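You operate a simulated robot arm through the tools that you are given. There is no shell and no other tool.

You run a simulated two-armed robot. Do the job below in one go: nothing can be reset, and whatever is moved stays where it is left.

JOB
Fill the water bath to its blue line and sink the bottle from the shallow tray.
Fine: the lid stays open, the lift ends down. Set down upright: green-capped sample bottle.

Only the result counts: the job must be done as asked and must still hold three seconds after the hand-in. Knocking over, shifting, dropping, spilling or breaking anything else fails it. A push-on lid holds only when it is set on centred and level and pressed home; a screw cap is set on level and turned clockwise until tight.

ROBOT AND FRAMES
Two 7-joint arms with fingered hands on one trunk that stands fixed in place. Base frame: the origin is at the foot of the trunk, x ahead of it, y to its left, z up. Lengths are in mm, angles in rad, forces in N, time in s.
The left shoulder is at [50, 214, 869], the right one opposite. With the tool pointing down near the work surface each hand reaches from about 360 to 880 mm from the base axis, measured 20 degrees to its own side. Payload 3 kg a hand.
Tool frame (each hand has its own): the origin (TCP) lies between the finger pads and is the grasp point; the fingertips stand 26 mm ahead of it; z points along the fingers, y is the line along which they close. The gripper opens to 132 mm. The gripper's body begins 73 mm behind the TCP. The gripper is a hand of 3 fingers: y runs from the thumb to the fingers, the wrist lies at [0, 0, -229] in the tool frame, and closing takes about 1.5 s.
Orientation is told as [roll, pitch, yaw] about the base's x, y, z axes, in that order, counted from this pose: with the fingers straight down and closing along the base's y, the tool's x points along the base's -x, its y along +y and its z along -z.

CONTROLS
- The arms move only by the tool arm_command. It takes "left_deltas", "right_deltas" or both (then of equal length, played together; a hand with none holds still); each is text: rows parted by semicolons, each of 7 numbers parted by spaces: the shift along the tool's x, y, z in units of 40 mm (1.0 is 40 mm), then the turn, a rotation vector about the tool's x, y, z in units of 8 degrees (1.0 is 8 degrees), then the closure, from 0 (fully open) to 1 (shut). In form: tx ty tz ax ay az fingers; .... A call has 1 to 20 rows; each row shifts and turns the commanded pose from where the row before left it, along the tool's axes as they then stand. A call with a number of a shift or a turn outside -1 to 1 is refused whole. Each row takes 0.2 s and may step no farther than 50 mm and 0.15 rad from the row before; otherwise, or with a gripper value out of range, the whole call is refused. A pose out of reach is approached as far as the arm can. The call stops where the force on the tool passes 90 N (or 10 N more than at its start, if that is more) or the arm is blocked; 0.2 s more then pass. The fingers move at their own pace (about 72 mm/s each) and stop on an object; they squeeze with about 27 N. The grip force told is the motor's: it shows also when the fingers shut on nothing. Time passes only in rows, and 0.2 s behind the last, so rows that do not move let the fingers close. The reply holds the time, the measured pose of the TCP, the force on the tool along the base axes, the opening and the grip force, in the units named above and with some noise, with the torque about the TCP (base axes, N m) and any sound that the robot's microphone picked up.
- Cameras (640 x 400 px; columns grow to the right, rows downward): "scene" is now at [27.4, -30.2, 1494.9]; the picture's right is [-0.35, -0.94, 0.00], its down [-0.64, 0.24, -0.73] and it looks along [0.69, -0.26, -0.68] (base axes); focal length 297 px, centre (320, 200). "left" rides on the left gripper at [-61, 3, -92] in its tool frame; the picture's right is [-0.05, -1.00, 0.00], its down [0.83, -0.04, -0.56] and it looks along [0.55, -0.03, 0.83] (tool axes); focal length 230 px, centre (320, 200). "right" rides on the right gripper at [61, 3, -92] in its tool frame; the picture's right is [-0.05, 1.00, 0.00], its down [-0.83, -0.04, -0.56] and it looks along [-0.55, -0.03, 0.83] (tool axes); focal length 230 px, centre (320, 200).
- grab_frame(camera): a new picture of that camera. It takes no simulated time.
- hand_shape(shape, hand): the hand has 3 fingers and takes this shape, open, in about a second: jaw (thumb against the fingers, like two jaws); tri (thumb and two fingers); tip (a fingertip pinch); poke (one finger out to press); point (the index stretched); flat (the hand flat); cup (the hand cupped); fist (a fist). The gripper value then closes the fingers along that shape, each until it touches; the sizes above hold for jaw. It gives what a move gives, with no picture.
- aim_head(pan, tilt): turns the head with the scene camera to pan (to the left, within 1.501 rad either way) and tilt (down, from -0.506 to 1.204), counted from straight ahead of the robot. It gives what a move gives.
- locate(camera, pixels): for up to 12 pixels [column, row] of the newest picture of that camera ("zoom" is the newest enlarged one), the place [x, y, z] in the base frame of the surface seen there, good to about 2 mm. It takes no simulated time.
- inspect(camera, box): a new picture of the part [left, top, right, bottom] of that camera's present view, enlarged. It takes no simulated time.
- job_done(): hands the job in; it is judged then, once.

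Unless the task says otherwise, let go and move clear before handing in.

The tools are called by a JSON object that holds its "api" and its "payload". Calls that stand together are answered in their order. arm_command: Moves the arms, as the interface text tells. Its arguments: {"type":"object","properties":{"left_deltas":{"type":"string"},"right_deltas":{"type":"string"}},"required":[]} The other tools are called the same way: hand_shape (shape, hand) gives the hand a shape; aim_head (pan, tilt) turns the head that bears the scene camera; grab_frame (camera) takes a picture; locate (camera, pixels) gives the place of the surface under pixels of a picture; inspect (camera, box) takes an enlarged picture of a part of a camera's view; job_done () hands the job in.

At the start:

```text
time: 0.0
left_ee_pos: [435.3, 17.0, 1264.0]
left_tcp_rot: [0.0, -0.001, -0.367]
left_force: [-0.3, -0.5, -0.3]
left_moment: [0.02, 0.0, 0.02]
left_width: 131.8
left_finger_force: 0.0
left_shape: jaw
right_ee_pos: [352.4, -399.8, 1263.2]
right_tcp_rot: [-0.001, 0.001, -0.368]
right_force: [0.5, -0.3, -0.8]
right_moment: [-0.02, 0.0, -0.05]
right_width: 131.9
right_finger_force: 0.0
right_shape: jaw
head pan, tilt: [-0.358, 0.75]
```

scene: 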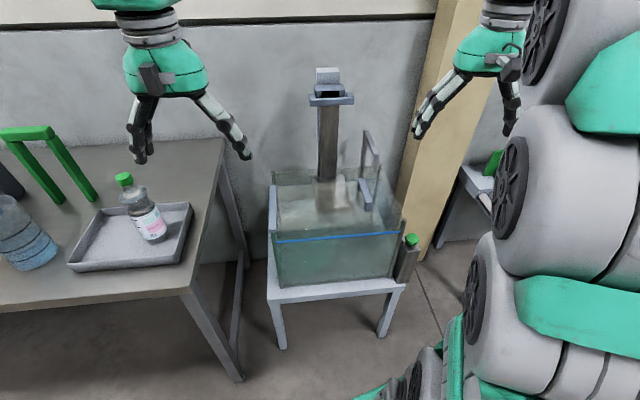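
right: 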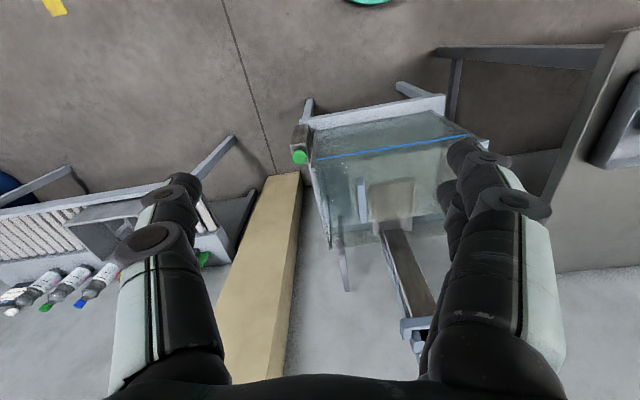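
left: 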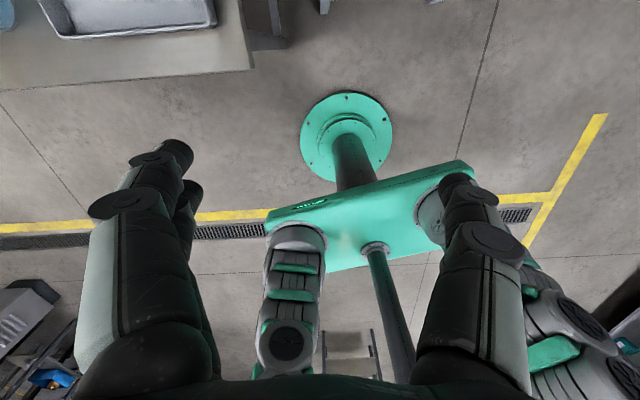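

The first scene shows a glass bath on a stand (around 335,230), a tray with a green-capped bottle (145,210), and a jug-like blue bottle at (25,235). I'll look closer at these parts before moving.

{"api": "inspect", "payload": {"camera": "scene", "box": [240, 50, 440, 310]}}

{"api": "inspect", "payload": {"camera": "scene", "box": [0, 110, 240, 310]}}

{"api": "inspect", "payload": {"camera": "right", "box": [260, 70, 520, 370]}}

{"api": "aim_head", "payload": {"pan": 0.3, "tilt": 0.75}}

{"api": "grab_frame", "payload": {"camera": "scene"}}

```text
1.54 times, centred on (340, 180) of scene
```

zoom: 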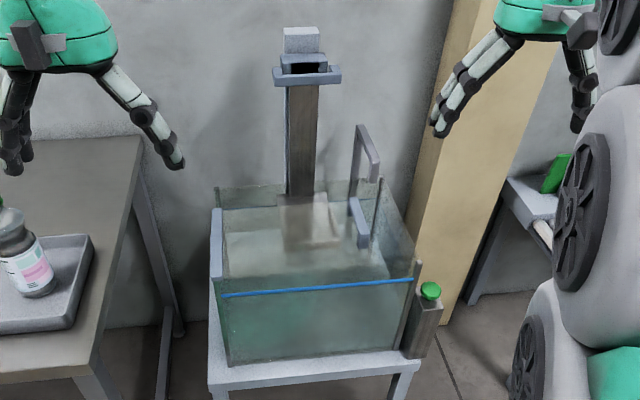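

```text
2.00 times, centred on (120, 210) of scene
```

zoom: 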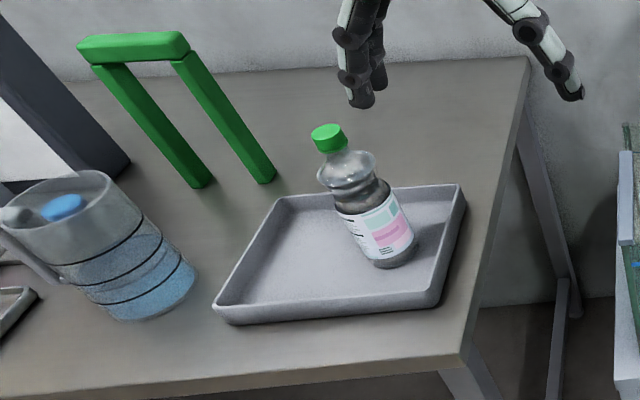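

```text
1.33 times, centred on (390, 220) of right
```

zoom: 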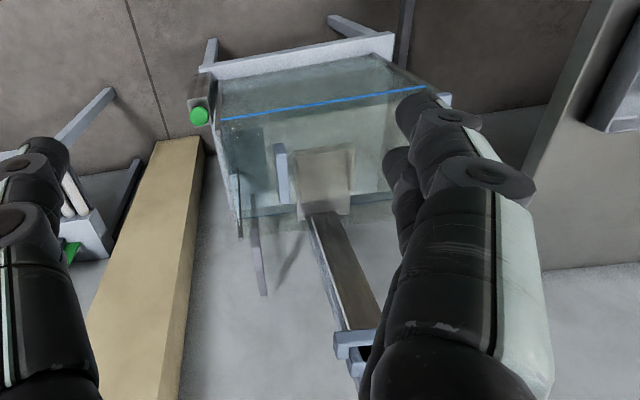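

```text
time: 1.0
left_ee_pos: [436.6, 15.7, 1265.1]
left_tcp_rot: [0.0, 0.001, -0.368]
left_force: [0.9, 0.1, 0.9]
left_moment: [0.02, 0.0, 0.01]
left_width: 131.8
left_finger_force: 0.0
left_shape: jaw
right_ee_pos: [352.5, -401.2, 1264.2]
right_tcp_rot: [-0.001, 0.0, -0.367]
right_force: [-0.7, -0.7, 0.3]
right_moment: [-0.02, 0.0, 0.0]
right_width: 131.9
right_finger_force: 0.1
right_shape: jaw
head pan, tilt: [0.3, 0.75]
```

```text
taken
```

scene: 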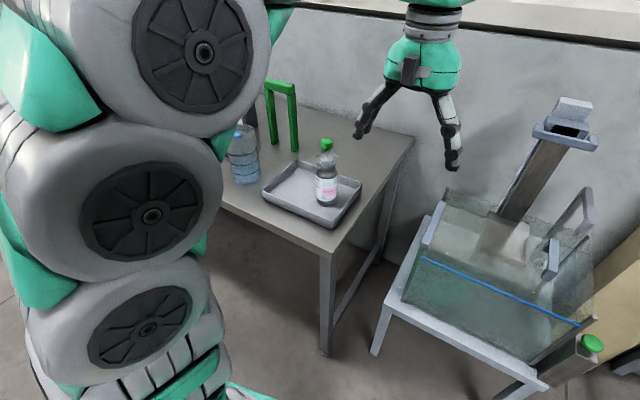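

The bath's green knob at (592,343) and lift mast (545,165) are visible. I'll survey to the left and right as well as the bath in more detail.

{"api": "inspect", "payload": {"camera": "scene", "box": [400, 80, 640, 400]}}

{"api": "inspect", "payload": {"camera": "scene", "box": [200, 60, 400, 240]}}

{"api": "aim_head", "payload": {"pan": -0.7, "tilt": 0.8}}

{"api": "grab_frame", "payload": {"camera": "scene"}}

{"api": "inspect", "payload": {"camera": "scene", "box": [120, 80, 300, 320]}}

```text
1.25 times, centred on (520, 240) of scene
```

zoom: 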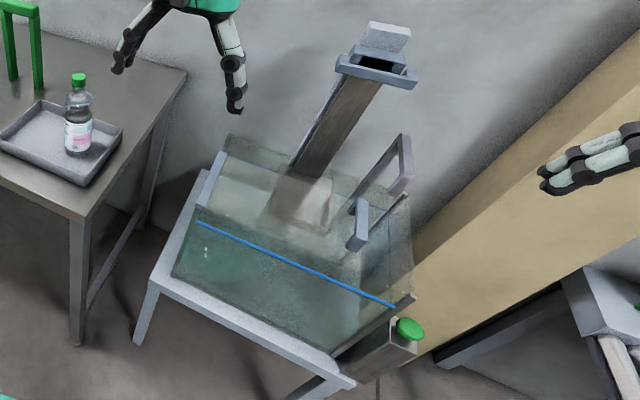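

```text
2.22 times, centred on (300, 150) of scene
```

zoom: 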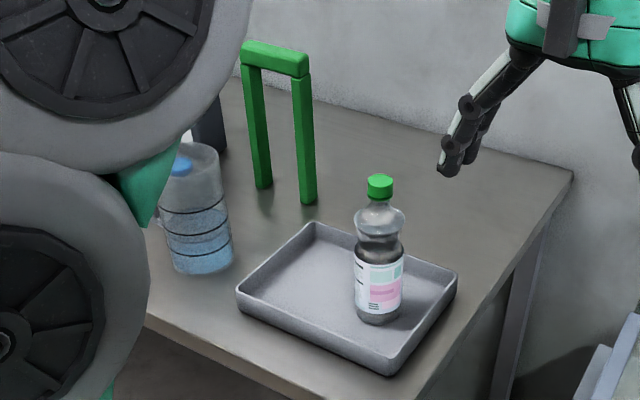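

```text
time: 2.3
left_ee_pos: [436.0, 16.5, 1264.2]
left_tcp_rot: [0.001, 0.0, -0.368]
left_force: [0.3, 0.9, -0.1]
left_moment: [-0.02, 0.06, -0.01]
left_width: 131.6
left_finger_force: 0.0
left_shape: jaw
right_ee_pos: [353.6, -401.1, 1263.5]
right_tcp_rot: [0.001, 0.001, -0.37]
right_force: [-1.0, 1.0, 0.4]
right_moment: [0.02, -0.06, -0.01]
right_width: 131.6
right_finger_force: 0.0
right_shape: jaw
head pan, tilt: [-0.7, 0.799]
```

```text
taken
```

scene: 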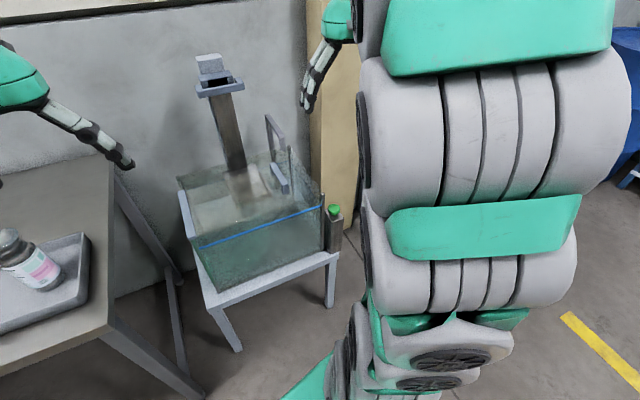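

```text
1.67 times, centred on (210, 200) of scene
```

zoom: 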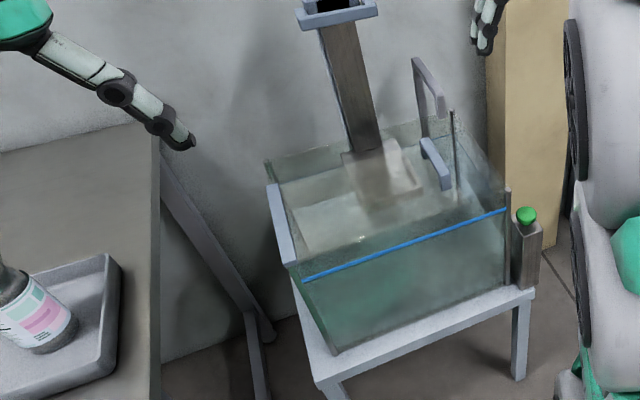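

The bath seems only partly filled, and the function of the mast and the bracket by it needs to be clear. I'll aim the head straight at the bath and measure points.

{"api": "aim_head", "payload": {"pan": -0.36, "tilt": 0.8}}

{"api": "inspect", "payload": {"camera": "scene", "box": [256, 30, 436, 160]}}

{"api": "inspect", "payload": {"camera": "scene", "box": [250, 130, 430, 300]}}

{"api": "locate", "payload": {"camera": "zoom", "pixels": [[100, 150], [320, 150], [300, 100], [450, 130], [440, 240], [480, 100], [560, 230], [520, 270], [300, 230], [150, 230], [80, 150], [300, 300]]}}

```text
time: 3.1
left_ee_pos: [436.4, 16.4, 1264.9]
left_tcp_rot: [0.0, 0.0, -0.369]
left_force: [-0.1, -0.6, -0.3]
left_moment: [-0.01, -0.02, 0.03]
left_width: 131.7
left_finger_force: 0.0
left_shape: jaw
right_ee_pos: [351.2, -400.6, 1263.9]
right_tcp_rot: [0.0, -0.001, -0.369]
right_force: [0.0, -0.5, 0.0]
right_moment: [0.01, 0.01, -0.02]
right_width: 131.8
right_finger_force: 0.0
right_shape: jaw
head pan, tilt: [-0.36, 0.799]
```

```text
3.08 times, centred on (346, 95) of scene
```

zoom: 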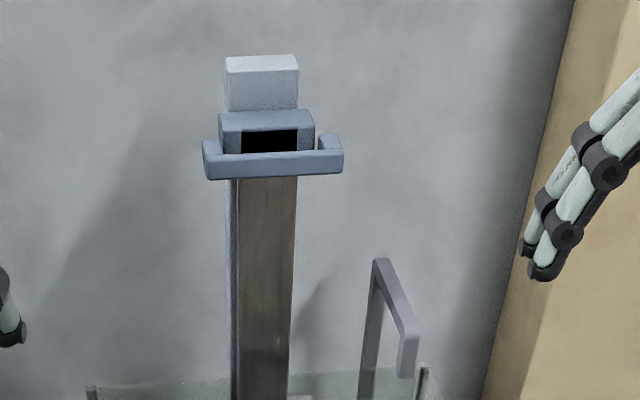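

```text
2.35 times, centred on (340, 215) of scene
```

zoom: 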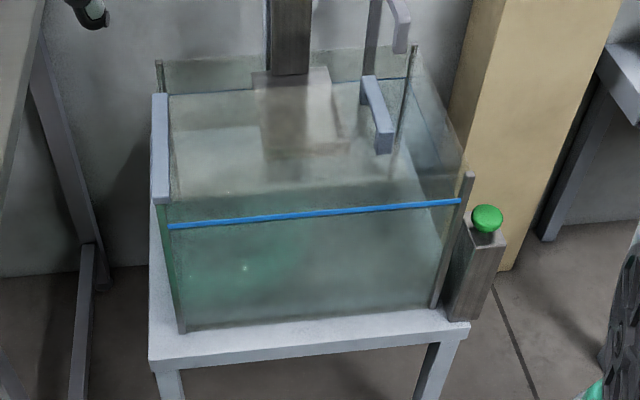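

```text
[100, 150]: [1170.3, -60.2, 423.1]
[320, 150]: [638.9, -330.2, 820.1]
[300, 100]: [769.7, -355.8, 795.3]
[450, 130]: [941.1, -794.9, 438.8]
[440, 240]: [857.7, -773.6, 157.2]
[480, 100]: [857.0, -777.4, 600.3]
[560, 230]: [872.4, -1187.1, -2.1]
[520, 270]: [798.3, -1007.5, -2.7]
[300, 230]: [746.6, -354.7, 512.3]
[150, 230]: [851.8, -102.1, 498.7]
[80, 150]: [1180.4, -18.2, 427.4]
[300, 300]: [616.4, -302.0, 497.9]
```

Some readings land through the glass. I'll locate the specific rim, line, knob and mast points on this zoom.

{"api": "locate", "payload": {"camera": "zoom", "pixels": [[170, 226], [315, 211], [455, 202], [487, 217], [475, 260], [467, 178], [160, 100], [163, 195], [182, 325], [240, 200], [240, 170], [380, 150]]}}

{"api": "locate", "payload": {"camera": "zoom", "pixels": [[384, 140], [370, 85], [405, 100], [416, 48], [293, 50], [290, 85], [290, 130], [350, 130], [220, 130], [200, 70], [402, 30], [372, 40]]}}

{"api": "locate", "payload": {"camera": "zoom", "pixels": [[200, 340], [440, 320], [155, 360], [465, 330], [500, 240], [470, 310], [430, 300], [435, 250], [190, 280], [250, 290], [400, 280], [350, 240]]}}

```text
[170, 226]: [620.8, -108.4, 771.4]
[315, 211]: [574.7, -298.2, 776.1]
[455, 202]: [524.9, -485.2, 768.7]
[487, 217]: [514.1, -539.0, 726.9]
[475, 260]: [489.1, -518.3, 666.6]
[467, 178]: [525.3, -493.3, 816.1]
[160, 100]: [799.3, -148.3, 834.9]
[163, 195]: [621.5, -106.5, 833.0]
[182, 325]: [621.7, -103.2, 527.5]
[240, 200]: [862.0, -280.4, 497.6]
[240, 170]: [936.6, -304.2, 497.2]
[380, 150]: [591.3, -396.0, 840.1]
```

```text
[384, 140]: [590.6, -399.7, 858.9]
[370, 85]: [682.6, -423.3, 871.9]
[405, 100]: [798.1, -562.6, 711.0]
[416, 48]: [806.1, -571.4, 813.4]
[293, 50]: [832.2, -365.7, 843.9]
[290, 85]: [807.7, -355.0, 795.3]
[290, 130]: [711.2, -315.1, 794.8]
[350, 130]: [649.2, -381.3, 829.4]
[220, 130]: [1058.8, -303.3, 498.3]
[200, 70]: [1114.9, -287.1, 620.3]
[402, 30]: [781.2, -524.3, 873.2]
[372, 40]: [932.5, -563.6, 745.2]
```

```text
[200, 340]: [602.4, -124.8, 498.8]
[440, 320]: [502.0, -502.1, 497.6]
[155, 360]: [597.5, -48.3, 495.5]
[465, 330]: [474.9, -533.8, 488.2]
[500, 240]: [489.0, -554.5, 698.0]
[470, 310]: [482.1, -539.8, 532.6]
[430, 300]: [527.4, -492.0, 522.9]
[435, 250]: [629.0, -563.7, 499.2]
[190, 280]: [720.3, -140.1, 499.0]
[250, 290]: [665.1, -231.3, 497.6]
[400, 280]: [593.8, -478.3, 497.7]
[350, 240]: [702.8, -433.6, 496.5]
```

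The blue line lies at about z 772, the rim at 835, and a lift platform seems raised at about z 795 (pixel 290,85). I'll zoom in on the right hand's top view and measure mast, platform and spout.

{"api": "inspect", "payload": {"camera": "right", "box": [290, 100, 490, 360]}}

{"api": "locate", "payload": {"camera": "zoom", "pixels": [[320, 200], [270, 200], [360, 200], [320, 170], [320, 240], [250, 180], [265, 230], [210, 300], [240, 330], [350, 300], [390, 370], [170, 110]]}}

{"api": "inspect", "payload": {"camera": "scene", "box": [290, 30, 410, 150]}}

{"api": "locate", "payload": {"camera": "zoom", "pixels": [[240, 90], [240, 60], [250, 120], [250, 155], [180, 150], [330, 150], [250, 200], [420, 250], [450, 330], [400, 300], [200, 160], [265, 300]]}}

```text
1.54 times, centred on (390, 230) of right
```

zoom: 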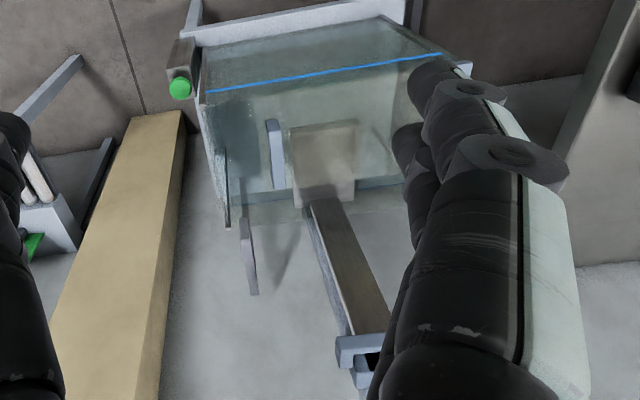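

```text
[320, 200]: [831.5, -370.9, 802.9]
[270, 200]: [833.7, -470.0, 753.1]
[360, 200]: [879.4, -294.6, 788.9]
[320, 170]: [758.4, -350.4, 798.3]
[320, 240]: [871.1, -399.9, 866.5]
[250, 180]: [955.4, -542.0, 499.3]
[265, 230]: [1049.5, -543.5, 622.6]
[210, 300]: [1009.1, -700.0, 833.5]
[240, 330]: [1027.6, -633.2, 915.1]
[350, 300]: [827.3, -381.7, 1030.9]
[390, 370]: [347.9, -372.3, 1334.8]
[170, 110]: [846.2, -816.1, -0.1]
```

```text
3.33 times, centred on (350, 90) of scene
```

zoom: 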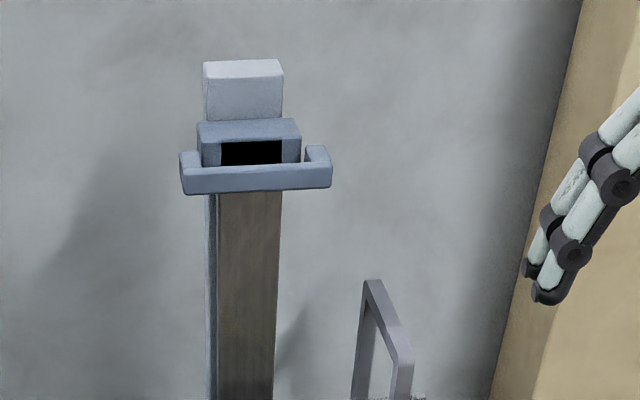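

```text
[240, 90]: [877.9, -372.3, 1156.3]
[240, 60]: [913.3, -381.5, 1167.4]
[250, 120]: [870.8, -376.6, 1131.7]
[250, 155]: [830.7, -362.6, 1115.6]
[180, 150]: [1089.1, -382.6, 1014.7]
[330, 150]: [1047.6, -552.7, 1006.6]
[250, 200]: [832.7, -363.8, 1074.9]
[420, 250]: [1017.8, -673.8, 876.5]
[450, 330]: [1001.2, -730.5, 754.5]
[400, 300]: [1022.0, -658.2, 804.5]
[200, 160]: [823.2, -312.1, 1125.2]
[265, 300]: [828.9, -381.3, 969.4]
```

The mast carries a U-shaped handle at about (825,-362,1115) with the lift plate running down to a platform near z 798. I'll bring the right hand forward above the bath to see inside it more clearly.

{"api": "arm_command", "payload": {"right_deltas": "-1 0 0 0 0 0 0; -1 0 0 0 0 0 0; -1 0 0 0 0 0 0; -0.5 0.5 0 0 0 0 0; 0 0 0 0 0 0 0"}}

{"api": "grab_frame", "payload": {"camera": "right"}}

{"api": "grab_frame", "payload": {"camera": "left"}}

{"api": "grab_frame", "payload": {"camera": "scene"}}

```text
time: 4.3
left_ee_pos: [435.8, 16.8, 1264.0]
left_tcp_rot: [-0.001, 0.0, -0.366]
left_force: [0.4, -0.4, 0.7]
left_moment: [0.01, -0.01, 0.0]
left_width: 132.0
left_finger_force: 0.1
left_shape: jaw
right_ee_pos: [465.8, -438.1, 1257.8]
right_tcp_rot: [0.0, 0.001, -0.369]
right_force: [-0.1, -0.4, -0.3]
right_moment: [0.01, 0.02, 0.03]
right_width: 132.0
right_finger_force: 0.1
right_shape: jaw
right hand out of reach, approached as far as the arm can: row 3, 4
head pan, tilt: [-0.36, 0.799]
```

```text
taken
```

right: 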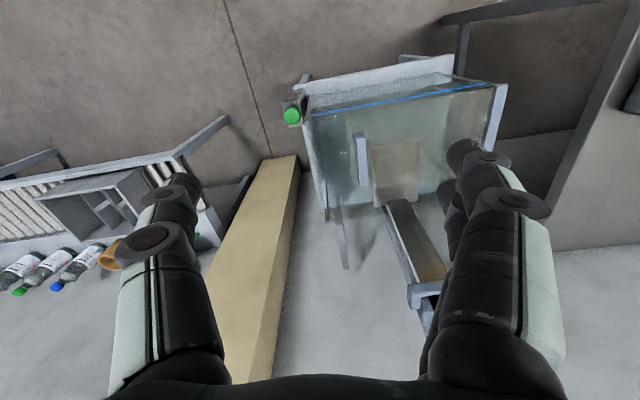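

```text
taken
```

left: 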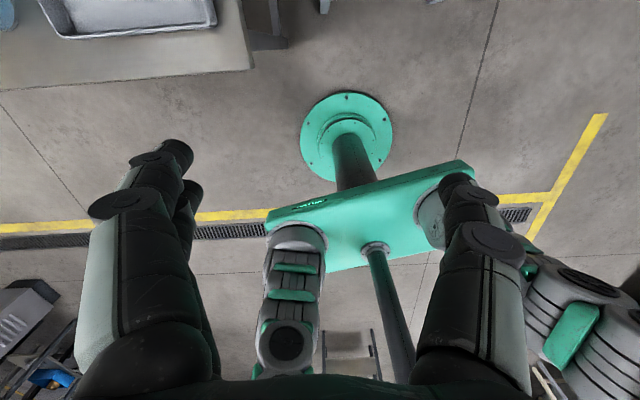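

```text
taken
```

scene: 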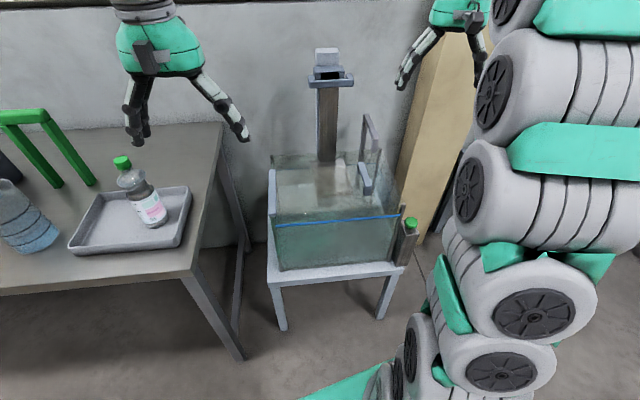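

The reach limit tells me the wrist can be about 780 mm from the shoulder. Now I'll measure the bottle, tray, and what lies around the bath from this view.

{"api": "inspect", "payload": {"camera": "scene", "box": [60, 140, 220, 260]}}

{"api": "locate", "payload": {"camera": "scene", "pixels": [[122, 161], [128, 177], [140, 190], [148, 210], [152, 222], [100, 225], [180, 195], [75, 246], [175, 245], [188, 190], [116, 196], [215, 130]]}}

{"api": "inspect", "payload": {"camera": "right", "box": [280, 60, 520, 340]}}

{"api": "locate", "payload": {"camera": "right", "pixels": [[362, 150], [364, 175], [345, 240], [340, 215], [395, 165], [395, 145], [375, 150], [415, 150], [380, 195], [415, 195], [325, 215], [430, 140]]}}

```text
3.33 times, centred on (140, 200) of scene
```

zoom: 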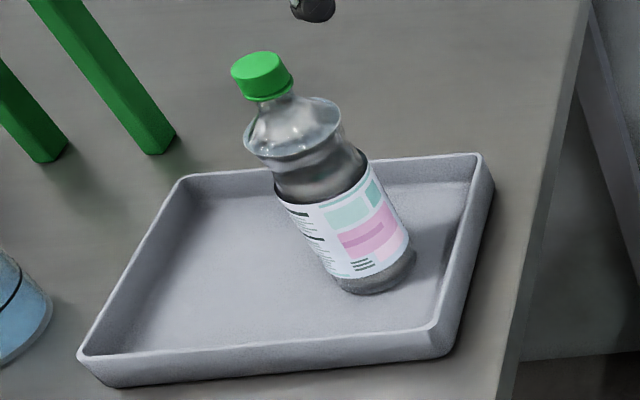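

```text
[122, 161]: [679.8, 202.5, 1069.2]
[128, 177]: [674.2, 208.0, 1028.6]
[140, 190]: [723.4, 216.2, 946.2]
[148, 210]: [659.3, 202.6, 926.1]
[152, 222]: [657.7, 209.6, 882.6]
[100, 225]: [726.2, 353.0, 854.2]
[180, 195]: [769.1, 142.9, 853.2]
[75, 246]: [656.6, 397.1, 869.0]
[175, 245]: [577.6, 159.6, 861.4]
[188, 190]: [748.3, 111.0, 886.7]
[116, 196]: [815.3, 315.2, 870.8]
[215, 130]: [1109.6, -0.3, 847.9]
```

```text
1.43 times, centred on (400, 200) of right
```

zoom: 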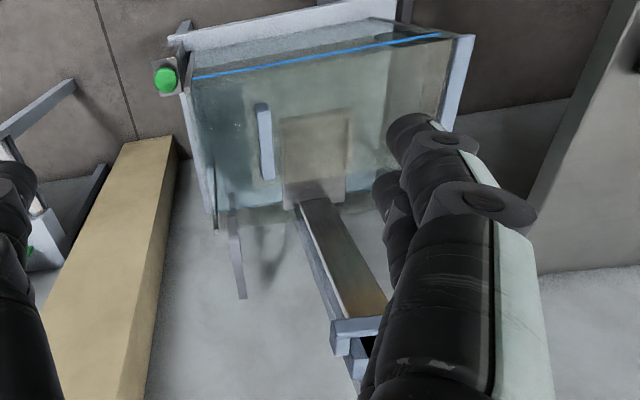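

```text
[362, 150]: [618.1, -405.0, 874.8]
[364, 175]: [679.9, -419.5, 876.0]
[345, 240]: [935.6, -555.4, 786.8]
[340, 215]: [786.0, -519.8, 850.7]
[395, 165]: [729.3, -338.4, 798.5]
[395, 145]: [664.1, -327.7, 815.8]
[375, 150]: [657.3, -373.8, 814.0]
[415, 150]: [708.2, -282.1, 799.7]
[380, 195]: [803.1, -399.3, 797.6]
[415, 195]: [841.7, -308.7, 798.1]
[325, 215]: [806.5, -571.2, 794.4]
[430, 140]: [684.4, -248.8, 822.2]
```

The z≈815–840 readings in front of the platform suggest a glass sheet with the blue bar (618,-405,875) as its handle — possibly a closed lid. I'll zoom hard on the rim.

{"api": "inspect", "payload": {"camera": "scene", "box": [265, 140, 345, 220]}}

{"api": "inspect", "payload": {"camera": "scene", "box": [335, 100, 425, 220]}}

{"api": "inspect", "payload": {"camera": "right", "box": [290, 70, 450, 250]}}

```text
5.00 times, centred on (305, 180) of scene
```

zoom: 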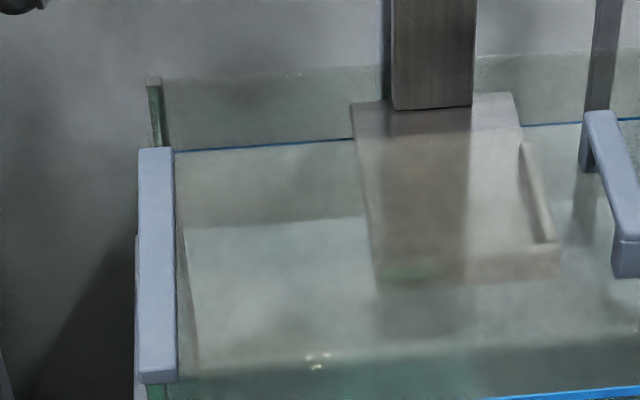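

```text
3.33 times, centred on (380, 160) of scene
```

zoom: 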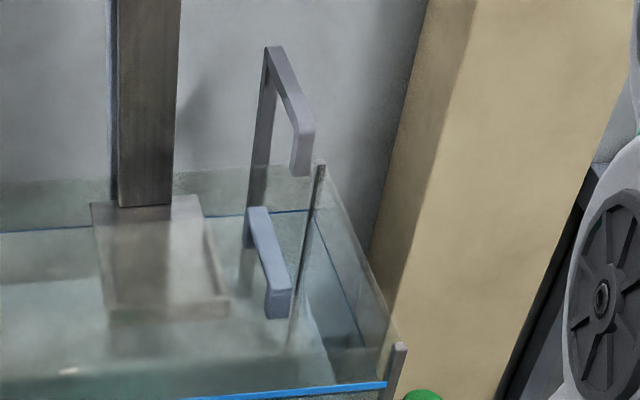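

```text
2.22 times, centred on (370, 160) of right
```

zoom: 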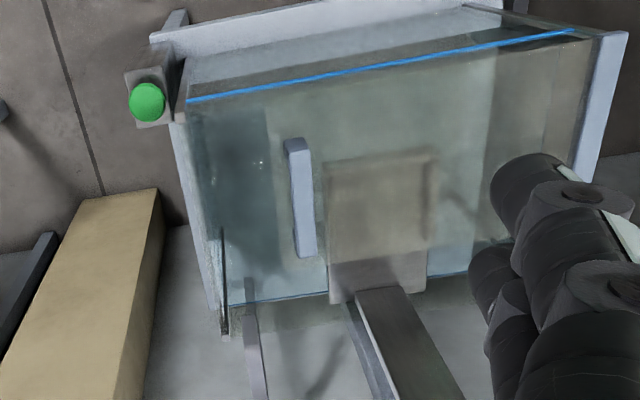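

The zoom shows a clear glass lid lying closed over the front of the bath, hinged at the left rail (pixels 140–175, 150–380) with the blue pull near its right edge. I'll measure the rail, pull and platform precisely before opening it.

{"api": "inspect", "payload": {"camera": "scene", "box": [345, 150, 385, 200]}}

{"api": "locate", "payload": {"camera": "zoom", "pixels": [[250, 100], [310, 120], [280, 180], [300, 260], [330, 320], [380, 310], [340, 350], [230, 160], [260, 240], [290, 340], [400, 200], [200, 300]]}}

{"api": "inspect", "payload": {"camera": "scene", "box": [260, 150, 320, 225]}}

{"api": "locate", "payload": {"camera": "zoom", "pixels": [[135, 115], [170, 115], [135, 330], [170, 330], [152, 220], [138, 340], [172, 345], [125, 250], [155, 370], [180, 250], [150, 80], [145, 60]]}}

```text
8.00 times, centred on (365, 175) of scene
```

zoom: 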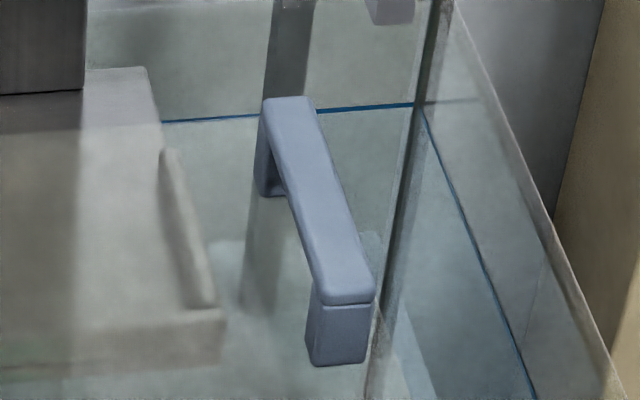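

```text
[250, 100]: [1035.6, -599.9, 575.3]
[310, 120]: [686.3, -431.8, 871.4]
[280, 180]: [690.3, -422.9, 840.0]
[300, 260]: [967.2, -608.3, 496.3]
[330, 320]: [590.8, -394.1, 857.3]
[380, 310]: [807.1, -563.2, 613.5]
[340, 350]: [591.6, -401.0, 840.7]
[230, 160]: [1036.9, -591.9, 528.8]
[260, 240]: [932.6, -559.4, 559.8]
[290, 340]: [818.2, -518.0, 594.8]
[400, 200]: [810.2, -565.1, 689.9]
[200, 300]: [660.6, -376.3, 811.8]
```

```text
5.33 times, centred on (290, 188) of scene
```

zoom: 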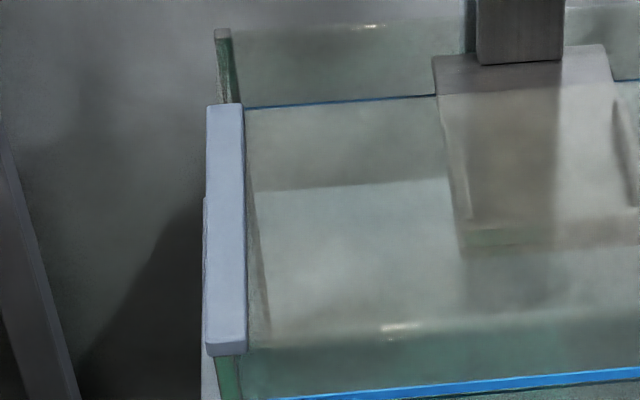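

```text
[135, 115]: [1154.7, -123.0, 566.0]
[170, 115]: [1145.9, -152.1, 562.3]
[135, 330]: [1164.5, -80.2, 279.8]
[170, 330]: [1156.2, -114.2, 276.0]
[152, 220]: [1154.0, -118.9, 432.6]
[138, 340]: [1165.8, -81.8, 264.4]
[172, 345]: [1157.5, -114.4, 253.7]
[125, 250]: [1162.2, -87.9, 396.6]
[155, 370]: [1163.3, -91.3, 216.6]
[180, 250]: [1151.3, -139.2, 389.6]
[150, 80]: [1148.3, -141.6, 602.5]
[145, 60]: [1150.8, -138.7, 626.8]
```

The second pixel list missed the rail; re-measuring on the current zoom (rail now at columns 208–245, rows 105–350).

{"api": "locate", "payload": {"camera": "zoom", "pixels": [[213, 110], [240, 110], [213, 335], [240, 335], [226, 220], [225, 350], [204, 250], [228, 375], [224, 40], [450, 75], [470, 215], [600, 60]]}}

{"api": "inspect", "payload": {"camera": "right", "box": [320, 100, 420, 220]}}

{"api": "locate", "payload": {"camera": "zoom", "pixels": [[273, 120], [250, 120], [230, 160], [250, 200], [275, 200], [300, 200], [340, 170], [320, 270], [470, 270], [330, 130], [450, 130], [420, 240]]}}

```text
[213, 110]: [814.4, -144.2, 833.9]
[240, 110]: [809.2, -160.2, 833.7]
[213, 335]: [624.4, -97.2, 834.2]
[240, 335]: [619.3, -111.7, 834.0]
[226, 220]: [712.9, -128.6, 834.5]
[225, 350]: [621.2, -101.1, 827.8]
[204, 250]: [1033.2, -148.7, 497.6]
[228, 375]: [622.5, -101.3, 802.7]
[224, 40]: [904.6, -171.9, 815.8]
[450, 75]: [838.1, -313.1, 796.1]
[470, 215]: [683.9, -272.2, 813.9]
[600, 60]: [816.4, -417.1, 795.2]
```

```text
3.33 times, centred on (370, 160) of right
```

zoom: 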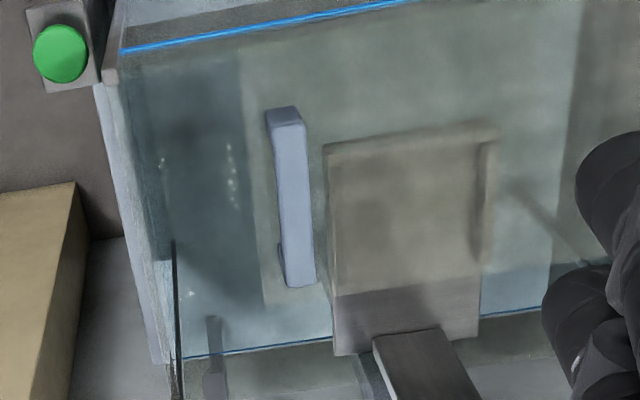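

```text
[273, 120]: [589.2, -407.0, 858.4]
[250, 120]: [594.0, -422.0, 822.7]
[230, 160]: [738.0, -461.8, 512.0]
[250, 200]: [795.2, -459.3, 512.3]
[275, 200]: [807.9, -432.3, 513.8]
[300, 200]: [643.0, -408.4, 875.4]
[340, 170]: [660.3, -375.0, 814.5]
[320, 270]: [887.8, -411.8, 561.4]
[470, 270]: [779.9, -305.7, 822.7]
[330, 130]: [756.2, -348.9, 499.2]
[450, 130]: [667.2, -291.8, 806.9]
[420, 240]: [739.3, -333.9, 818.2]
```

The lid is at z ≈ 820–835, hinged on the left rail axis through (713,-128), with the pull centred near (639,-413,866). I'll clear the right hand away to the right so the left hand can take the pull.

{"api": "arm_command", "payload": {"right_deltas": "0.39 -0.86 0.49 0 0 0 0;0.39 -0.86 0.49 0 0 0 0;0.39 -0.86 0.49 0 0 0 0;0.39 -0.86 0.49 0 0 0 0;0.39 -0.86 0.49 0 0 0 0;0.39 -0.86 0.49 0 0 0 0;0.39 -0.86 0.49 0 0 0 0;0.39 -0.86 0.49 0 0 0 0;0 0 0 0 0 0 0"}}

{"api": "grab_frame", "payload": {"camera": "scene"}}

{"api": "grab_frame", "payload": {"camera": "right"}}

```text
time: 6.3
left_ee_pos: [436.4, 16.3, 1264.3]
left_tcp_rot: [-0.001, 0.0, -0.369]
left_force: [-0.1, 1.1, 1.2]
left_moment: [-0.02, 0.0, 0.02]
left_width: 132.0
left_finger_force: 0.1
left_shape: jaw
right_ee_pos: [248.8, -649.7, 1101.0]
right_tcp_rot: [0.0, 0.001, -0.369]
right_force: [0.7, -0.7, 0.1]
right_moment: [-0.01, -0.01, -0.01]
right_width: 131.9
right_finger_force: 0.0
right_shape: jaw
head pan, tilt: [-0.36, 0.799]
```

```text
taken
```

scene: 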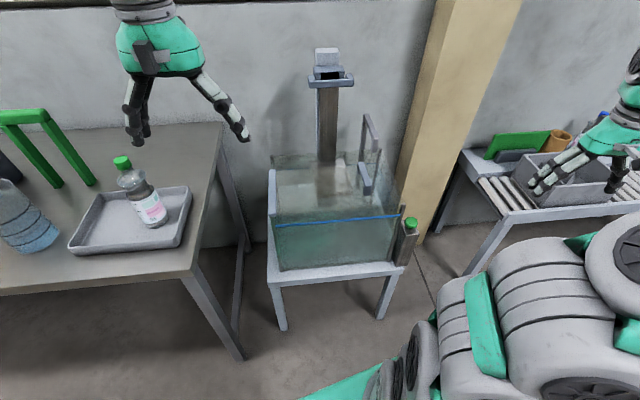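

```text
taken
```

right: 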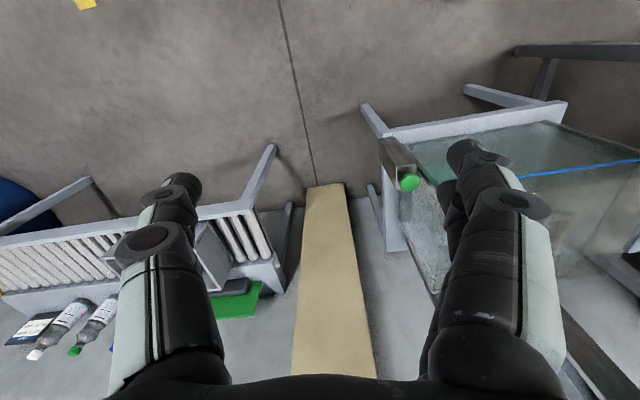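

The right hand is clear at (249,-650,1101). Now I'll pitch the left hand forward-down 53° aligned with the bath (yaw −0.244) and bring it to a pre-grasp about 120 mm short of the pull.

{"api": "arm_command", "payload": {"left_deltas": "0 0 0 0 0 -0.877 0;0 0 0 0 -0.9486 0 0;0 0 0 0 -0.9486 0 0;0 0 0 0 -0.9486 0 0;0 0 0 0 -0.9486 0 0;0 0 0 0 -0.9486 0 0;0 0 0 0 -0.9486 0 0;0 0 0 0 -0.9486 0 0;0 0 0 0 0 0 0"}}

{"api": "arm_command", "payload": {"left_deltas": "0.277 -0.766 0.742 0 0 0 0;0.277 -0.766 0.742 0 0 0 0;0.277 -0.766 0.742 0 0 0 0;0.277 -0.766 0.742 0 0 0 0;0.277 -0.766 0.742 0 0 0 0;0.277 -0.766 0.742 0 0 0 0;0.277 -0.766 0.742 0 0 0 0;0.277 -0.766 0.742 0 0 0 0;0.277 -0.766 0.742 0 0 0 0;0.277 -0.766 0.742 0 0 0 0;0 0 0 0 0 0 0"}}

{"api": "grab_frame", "payload": {"camera": "left"}}

{"api": "grab_frame", "payload": {"camera": "scene"}}

```text
time: 8.3
left_ee_pos: [435.7, 16.1, 1263.3]
left_tcp_rot: [0.001, -0.929, -0.245]
left_force: [-0.4, 0.0, -0.4]
left_moment: [0.0, -0.02, 0.0]
left_width: 132.0
left_finger_force: 0.0
left_shape: jaw
right_ee_pos: [248.8, -649.5, 1100.9]
right_tcp_rot: [0.001, 0.001, -0.367]
right_force: [0.2, 0.6, 0.3]
right_moment: [0.0, -0.01, 0.03]
right_width: 132.1
right_finger_force: 0.0
right_shape: jaw
head pan, tilt: [-0.36, 0.799]
```

```text
time: 9.8
left_ee_pos: [441.0, -204.5, 1217.5]
left_tcp_rot: [-0.608, -0.848, 0.186]
left_force: [0.8, 0.7, -0.7]
left_moment: [-0.02, -0.01, -0.03]
left_width: 131.9
left_finger_force: 0.1
left_shape: jaw
right_ee_pos: [250.0, -649.2, 1098.7]
right_tcp_rot: [0.0, 0.003, -0.371]
right_force: [0.4, -0.1, 0.5]
right_moment: [0.01, 0.01, 0.01]
right_width: 132.0
right_finger_force: 0.1
right_shape: jaw
head pan, tilt: [-0.36, 0.799]
stopped in row 7 (left hand): the arm was blocked; the commanded pose is now the measured one
```

```text
taken
```

left: 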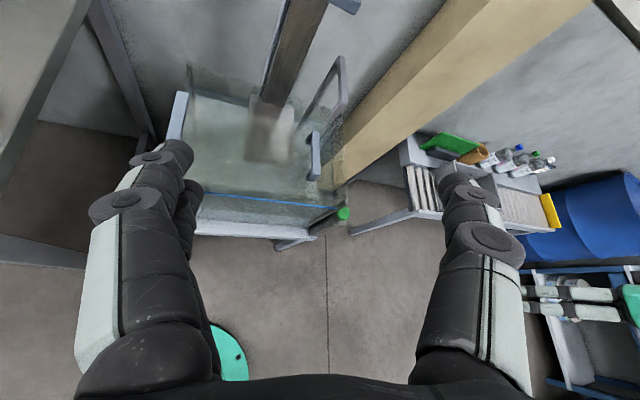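

```text
taken
```

scene: 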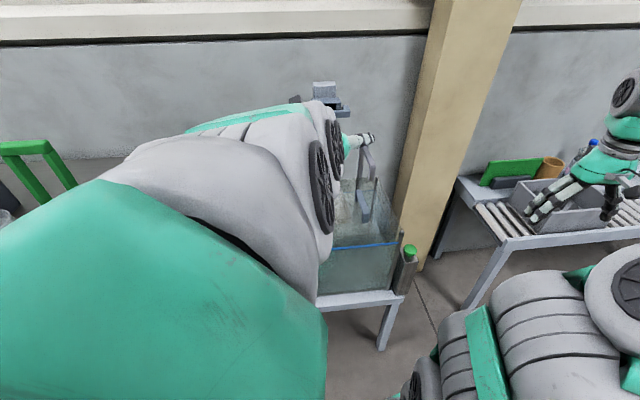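

The left arm was blocked mid-path (TCP at 441,-204,1217, twisted), its forearm close to the head. I'll retreat the way it came, restore the orientation, then take a lower path.

{"api": "arm_command", "payload": {"left_deltas": "-0.24 0.73 -0.53 -0.32 0 0.337 0;-0.24 0.73 -0.53 -0.32 0 0.337 0;-0.24 0.73 -0.53 -0.32 0 0.337 0;-0.24 0.73 -0.53 -0.32 0 0.337 0;-0.24 0.73 -0.53 -0.32 0 0.337 0;-0.24 0.73 -0.53 -0.32 0 0.337 0;0 0 0 0 0 0 0"}}

{"api": "grab_frame", "payload": {"camera": "scene"}}

{"api": "grab_frame", "payload": {"camera": "right"}}

```text
time: 11.4
left_ee_pos: [428.0, 1.4, 1298.9]
left_tcp_rot: [0.008, -0.941, -0.255]
left_force: [0.2, -0.3, 1.0]
left_moment: [0.01, -0.03, -0.02]
left_width: 132.3
left_finger_force: 0.1
left_shape: jaw
right_ee_pos: [248.8, -649.7, 1100.4]
right_tcp_rot: [-0.001, 0.001, -0.369]
right_force: [0.0, -0.4, 0.7]
right_moment: [0.0, -0.01, -0.03]
right_width: 131.8
right_finger_force: 0.1
right_shape: jaw
head pan, tilt: [-0.36, 0.799]
```

```text
taken
```

scene: 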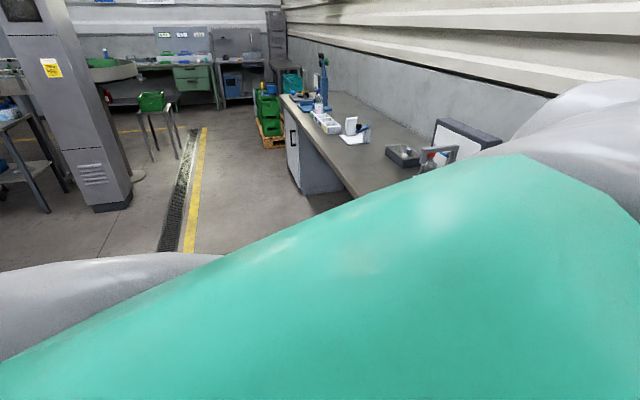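

```text
taken
```

right: 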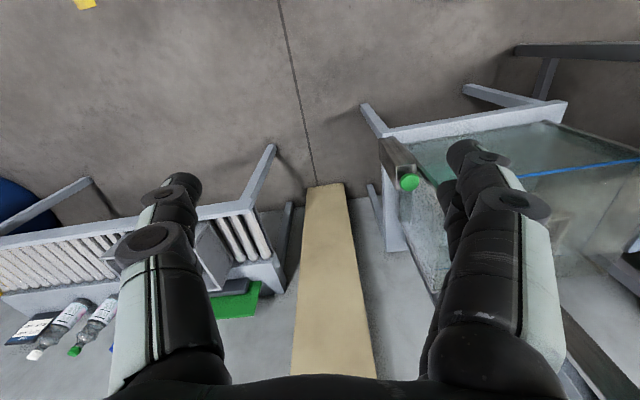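

The scene picture now looks far to the left — the left upper arm seems to crowd the head. I'll bring the left hand down and outward, then re-aim the head.

{"api": "arm_command", "payload": {"left_deltas": "0.79 0.52 0.43 0 0 0 0;0.79 0.52 0.43 0 0 0 0;0.79 0.52 0.43 0 0 0 0;0.79 0.52 0.43 0 0 0 0;0.79 0.52 0.43 0 0 0 0;0.79 0.52 0.43 0 0 0 0;0.79 0.52 0.43 0 0 0 0;0 0 0 0 0 0 0"}}

{"api": "aim_head", "payload": {"pan": -0.2, "tilt": 0.8}}

{"api": "grab_frame", "payload": {"camera": "scene"}}

{"api": "grab_frame", "payload": {"camera": "left"}}

```text
time: 13.2
left_ee_pos: [430.7, 77.8, 1172.8]
left_tcp_rot: [0.001, -0.938, -0.252]
left_force: [-0.1, -0.1, 0.3]
left_moment: [0.04, -0.02, -0.04]
left_width: 131.8
left_finger_force: 0.1
left_shape: jaw
left hand out of reach, approached as far as the arm can: row 4, 5, 6, 7
right_ee_pos: [249.1, -650.0, 1099.4]
right_tcp_rot: [0.001, 0.0, -0.37]
right_force: [-0.1, 0.3, 0.1]
right_moment: [-0.01, 0.0, -0.01]
right_width: 131.8
right_finger_force: 0.1
right_shape: jaw
head pan, tilt: [-0.36, 0.799]
```

```text
time: 13.9
left_ee_pos: [430.7, 76.3, 1172.9]
left_tcp_rot: [0.002, -0.937, -0.251]
left_force: [-1.0, 0.3, -0.8]
left_moment: [0.01, -0.03, -0.02]
left_width: 132.0
left_finger_force: 0.1
left_shape: jaw
right_ee_pos: [250.1, -648.9, 1100.3]
right_tcp_rot: [-0.001, -0.001, -0.368]
right_force: [-0.5, -0.2, 0.1]
right_moment: [-0.01, 0.0, 0.0]
right_width: 131.8
right_finger_force: 0.1
right_shape: jaw
head pan, tilt: [-0.201, 0.799]
```

```text
taken
```

scene: 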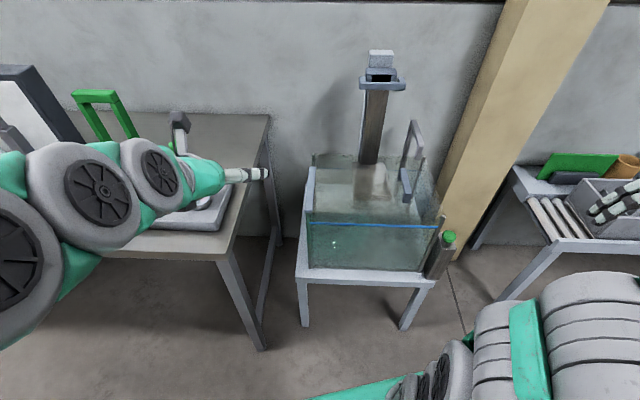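

```text
taken
```

left: 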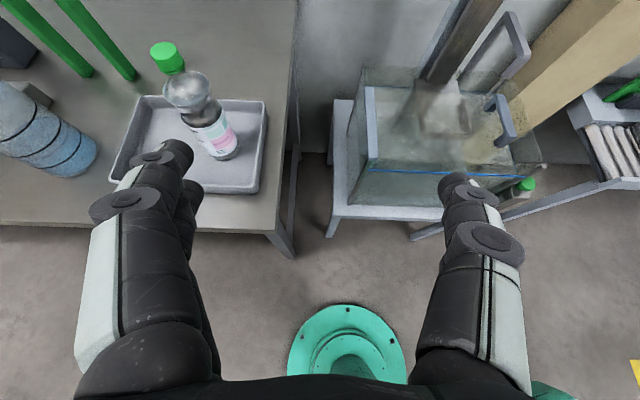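

The head works and the pull is visible in the left camera at (503,120). Crossing with the right arm is kinematically easier, so I'll park the left hand to the left and use the right hand, pitched forward, for the pull.

{"api": "arm_command", "payload": {"left_deltas": "0 1 -0.25 0 0 0 0;0 1 -0.25 0 0 0 0;0 1 -0.25 0 0 0 0;0 1 -0.25 0 0 0 0;0 1 -0.25 0 0 0 0;0 1 -0.25 0 0 0 0;0 0 0 0 0 0 0", "right_deltas": "-0.434 0.972 0 0 0 0 0;-0.434 0.972 0 0 0 0 0;-0.434 0.972 0 0 0 0 0;-0.434 0.972 0 0 0 0 0;-0.434 0.972 0 0 0 0 0;0 0 0 0 0 -0.895 0;0 0 0 0 0 0 0"}}

{"api": "arm_command", "payload": {"right_deltas": "0 0 0 0 -0.9486 0 0;0 0 0 0 -0.9486 0 0;0 0 0 0 -0.9486 0 0;0 0 0 0 -0.9486 0 0;0 0 0 0 -0.9486 0 0;0 0 0 0 -0.9486 0 0;0 0 0 0 -0.9486 0 0;0 0 0 0 0 0 0"}}

{"api": "grab_frame", "payload": {"camera": "scene"}}

{"api": "grab_frame", "payload": {"camera": "right"}}

```text
time: 15.5
left_ee_pos: [443.5, 321.9, 1208.7]
left_tcp_rot: [0.003, -0.938, -0.251]
left_force: [0.3, -0.6, 0.5]
left_moment: [0.01, 0.02, 0.02]
left_width: 132.1
left_finger_force: 0.1
left_shape: jaw
right_ee_pos: [400.8, -499.6, 1099.9]
right_tcp_rot: [0.002, 0.0, -0.245]
right_force: [0.1, -0.3, -0.1]
right_moment: [0.02, -0.02, -0.01]
right_width: 131.7
right_finger_force: 0.1
right_shape: jaw
head pan, tilt: [-0.201, 0.799]
```

```text
time: 17.3
left_ee_pos: [442.2, 321.5, 1208.9]
left_tcp_rot: [0.003, -0.938, -0.251]
left_force: [0.6, -0.1, -0.2]
left_moment: [-0.01, 0.0, -0.04]
left_width: 131.9
left_finger_force: 0.1
left_shape: jaw
right_ee_pos: [401.7, -500.3, 1100.1]
right_tcp_rot: [0.0, -0.863, -0.246]
right_force: [0.2, 0.4, -0.1]
right_moment: [0.05, 0.01, 0.02]
right_width: 131.9
right_finger_force: 0.1
right_shape: jaw
right hand out of reach, approached as far as the arm can: row 7
head pan, tilt: [-0.201, 0.799]
```

```text
taken
```

scene: 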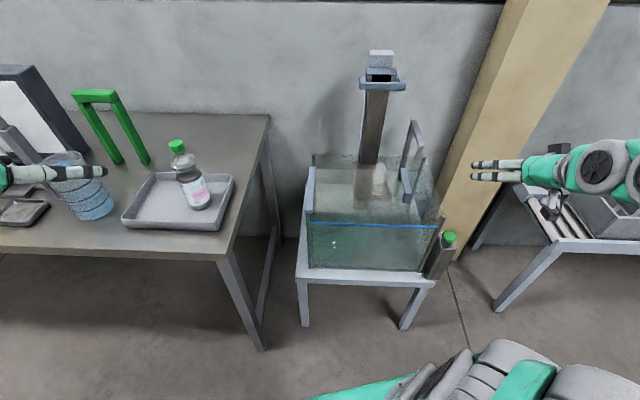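

```text
taken
```

right: 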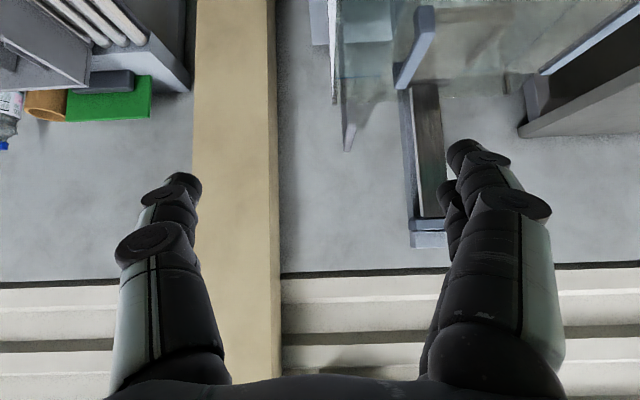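

Orientation is close (pitch −0.863). I'll move the right hand to about 100 mm short of the pull and check.

{"api": "arm_command", "payload": {"right_deltas": "0.152 0.6 0.867 0 0 0 0;0.152 0.6 0.867 0 0 0 0;0.152 0.6 0.867 0 0 0 0;0.152 0.6 0.867 0 0 0 0;0.152 0.6 0.867 0 0 0 0;0.152 0.6 0.867 0 0 0 0;0 0 0 0 0 0 0"}}

{"api": "grab_frame", "payload": {"camera": "scene"}}

{"api": "grab_frame", "payload": {"camera": "right"}}

```text
time: 18.9
left_ee_pos: [441.6, 321.4, 1208.3]
left_tcp_rot: [0.002, -0.939, -0.251]
left_force: [-0.2, -0.3, 0.1]
left_moment: [0.03, -0.01, 0.01]
left_width: 132.1
left_finger_force: 0.1
left_shape: jaw
right_ee_pos: [421.6, -486.3, 1080.3]
right_tcp_rot: [0.0, -0.86, -0.245]
right_force: [-0.7, 0.4, -0.5]
right_moment: [0.01, -0.02, -0.01]
right_width: 131.8
right_finger_force: 0.1
right_shape: jaw
right hand out of reach, approached as far as the arm can: row 1, 2, 3, 4, 5, 6
head pan, tilt: [-0.201, 0.799]
```

```text
taken
```

scene: 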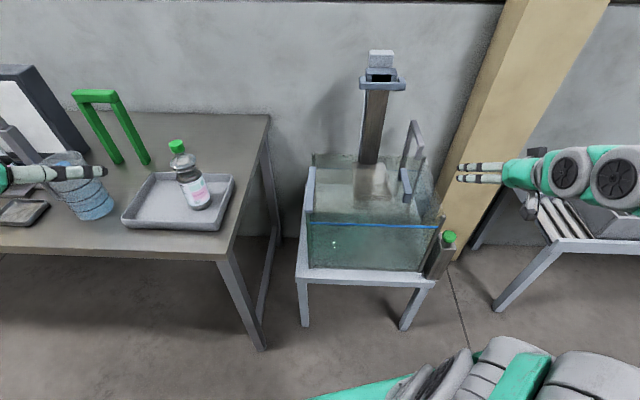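

```text
taken
```

right: 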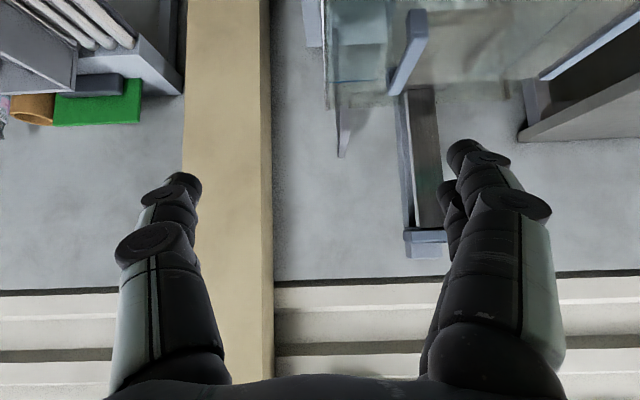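

All rows were limited by a joint bound in this pose (only ~20 mm gained). I'll relax the pitch by 24° to free the wrist, and see the resulting pose.

{"api": "arm_command", "payload": {"right_deltas": "0 0 0 0 1 0 0;0 0 0 0 1 0 0;0 0 0 0 1 0 0;0 0 0 0 0 0 0"}}

```text
time: 19.9
left_ee_pos: [442.2, 322.1, 1208.2]
left_tcp_rot: [0.003, -0.939, -0.251]
left_force: [0.3, -0.4, -0.3]
left_moment: [0.0, -0.02, -0.01]
left_width: 131.9
left_finger_force: 0.0
left_shape: jaw
right_ee_pos: [419.8, -487.0, 1080.0]
right_tcp_rot: [0.0, -0.442, -0.245]
right_force: [0.7, -0.3, -0.6]
right_moment: [0.0, 0.02, 0.0]
right_width: 131.8
right_finger_force: 0.0
right_shape: jaw
head pan, tilt: [-0.201, 0.799]
```

The wrist freed up (pitch −0.442). Moving the right hand toward the pull with this flatter pitch.

{"api": "arm_command", "payload": {"right_deltas": "-0.37 0.527 0.72 0 0 0 0;-0.37 0.527 0.72 0 0 0 0;-0.37 0.527 0.72 0 0 0 0;-0.37 0.527 0.72 0 0 0 0;-0.37 0.527 0.72 0 0 0 0;-0.37 0.527 0.72 0 0 0 0;0 0 0 0 0 0 0"}}

{"api": "grab_frame", "payload": {"camera": "scene"}}

{"api": "grab_frame", "payload": {"camera": "right"}}

```text
time: 21.5
left_ee_pos: [442.9, 321.1, 1207.9]
left_tcp_rot: [0.004, -0.937, -0.251]
left_force: [0.5, -0.3, 0.0]
left_moment: [-0.01, 0.01, -0.05]
left_width: 131.9
left_finger_force: 0.0
left_shape: jaw
right_ee_pos: [601.7, -400.1, 960.6]
right_tcp_rot: [0.002, -0.44, -0.246]
right_force: [0.0, -0.3, -1.0]
right_moment: [0.01, 0.02, 0.0]
right_width: 131.9
right_finger_force: 0.0
right_shape: jaw
head pan, tilt: [-0.201, 0.799]
```

```text
taken
```

scene: 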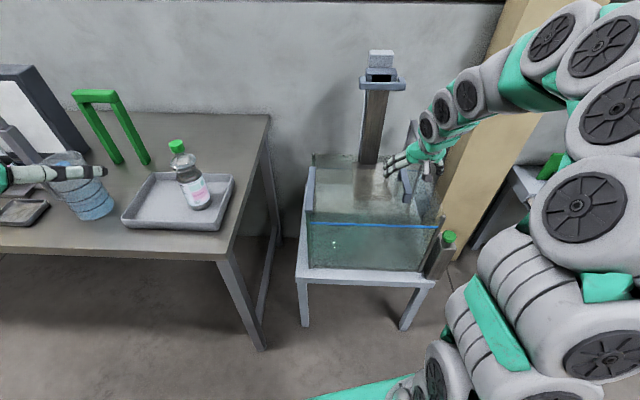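

```text
taken
```

right: 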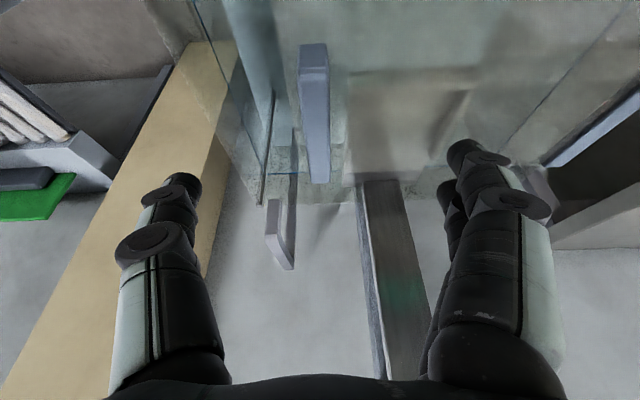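

The pull is centred in the right camera at (315,110). I'll measure it from here.

{"api": "locate", "payload": {"camera": "right", "pixels": [[314, 55], [316, 110], [318, 170], [301, 110], [329, 110], [318, 182], [335, 180], [345, 100], [283, 100], [270, 205], [280, 260], [260, 130]]}}

{"api": "arm_command", "payload": {"right_deltas": "0 0 0 0 -1 0 0;0 0 0 0 -1 0 0;0 0 0 0 0 0 0"}}

```text
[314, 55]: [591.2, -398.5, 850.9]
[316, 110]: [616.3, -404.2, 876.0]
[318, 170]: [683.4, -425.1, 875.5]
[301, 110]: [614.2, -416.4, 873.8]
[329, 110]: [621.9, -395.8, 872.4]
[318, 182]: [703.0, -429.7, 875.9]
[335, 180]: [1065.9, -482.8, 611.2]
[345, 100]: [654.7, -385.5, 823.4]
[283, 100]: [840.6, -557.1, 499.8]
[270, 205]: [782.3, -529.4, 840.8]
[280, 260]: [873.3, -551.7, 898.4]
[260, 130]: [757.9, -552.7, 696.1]
```

```text
time: 22.3
left_ee_pos: [442.9, 321.5, 1208.0]
left_tcp_rot: [0.001, -0.939, -0.252]
left_force: [0.7, -0.4, 0.2]
left_moment: [-0.02, 0.02, 0.05]
left_width: 132.2
left_finger_force: 0.1
left_shape: jaw
right_ee_pos: [601.1, -400.6, 960.1]
right_tcp_rot: [0.003, -0.72, -0.246]
right_force: [-0.3, -0.1, -0.3]
right_moment: [0.03, -0.03, 0.02]
right_width: 131.8
right_finger_force: 0.1
right_shape: jaw
head pan, tilt: [-0.201, 0.799]
```

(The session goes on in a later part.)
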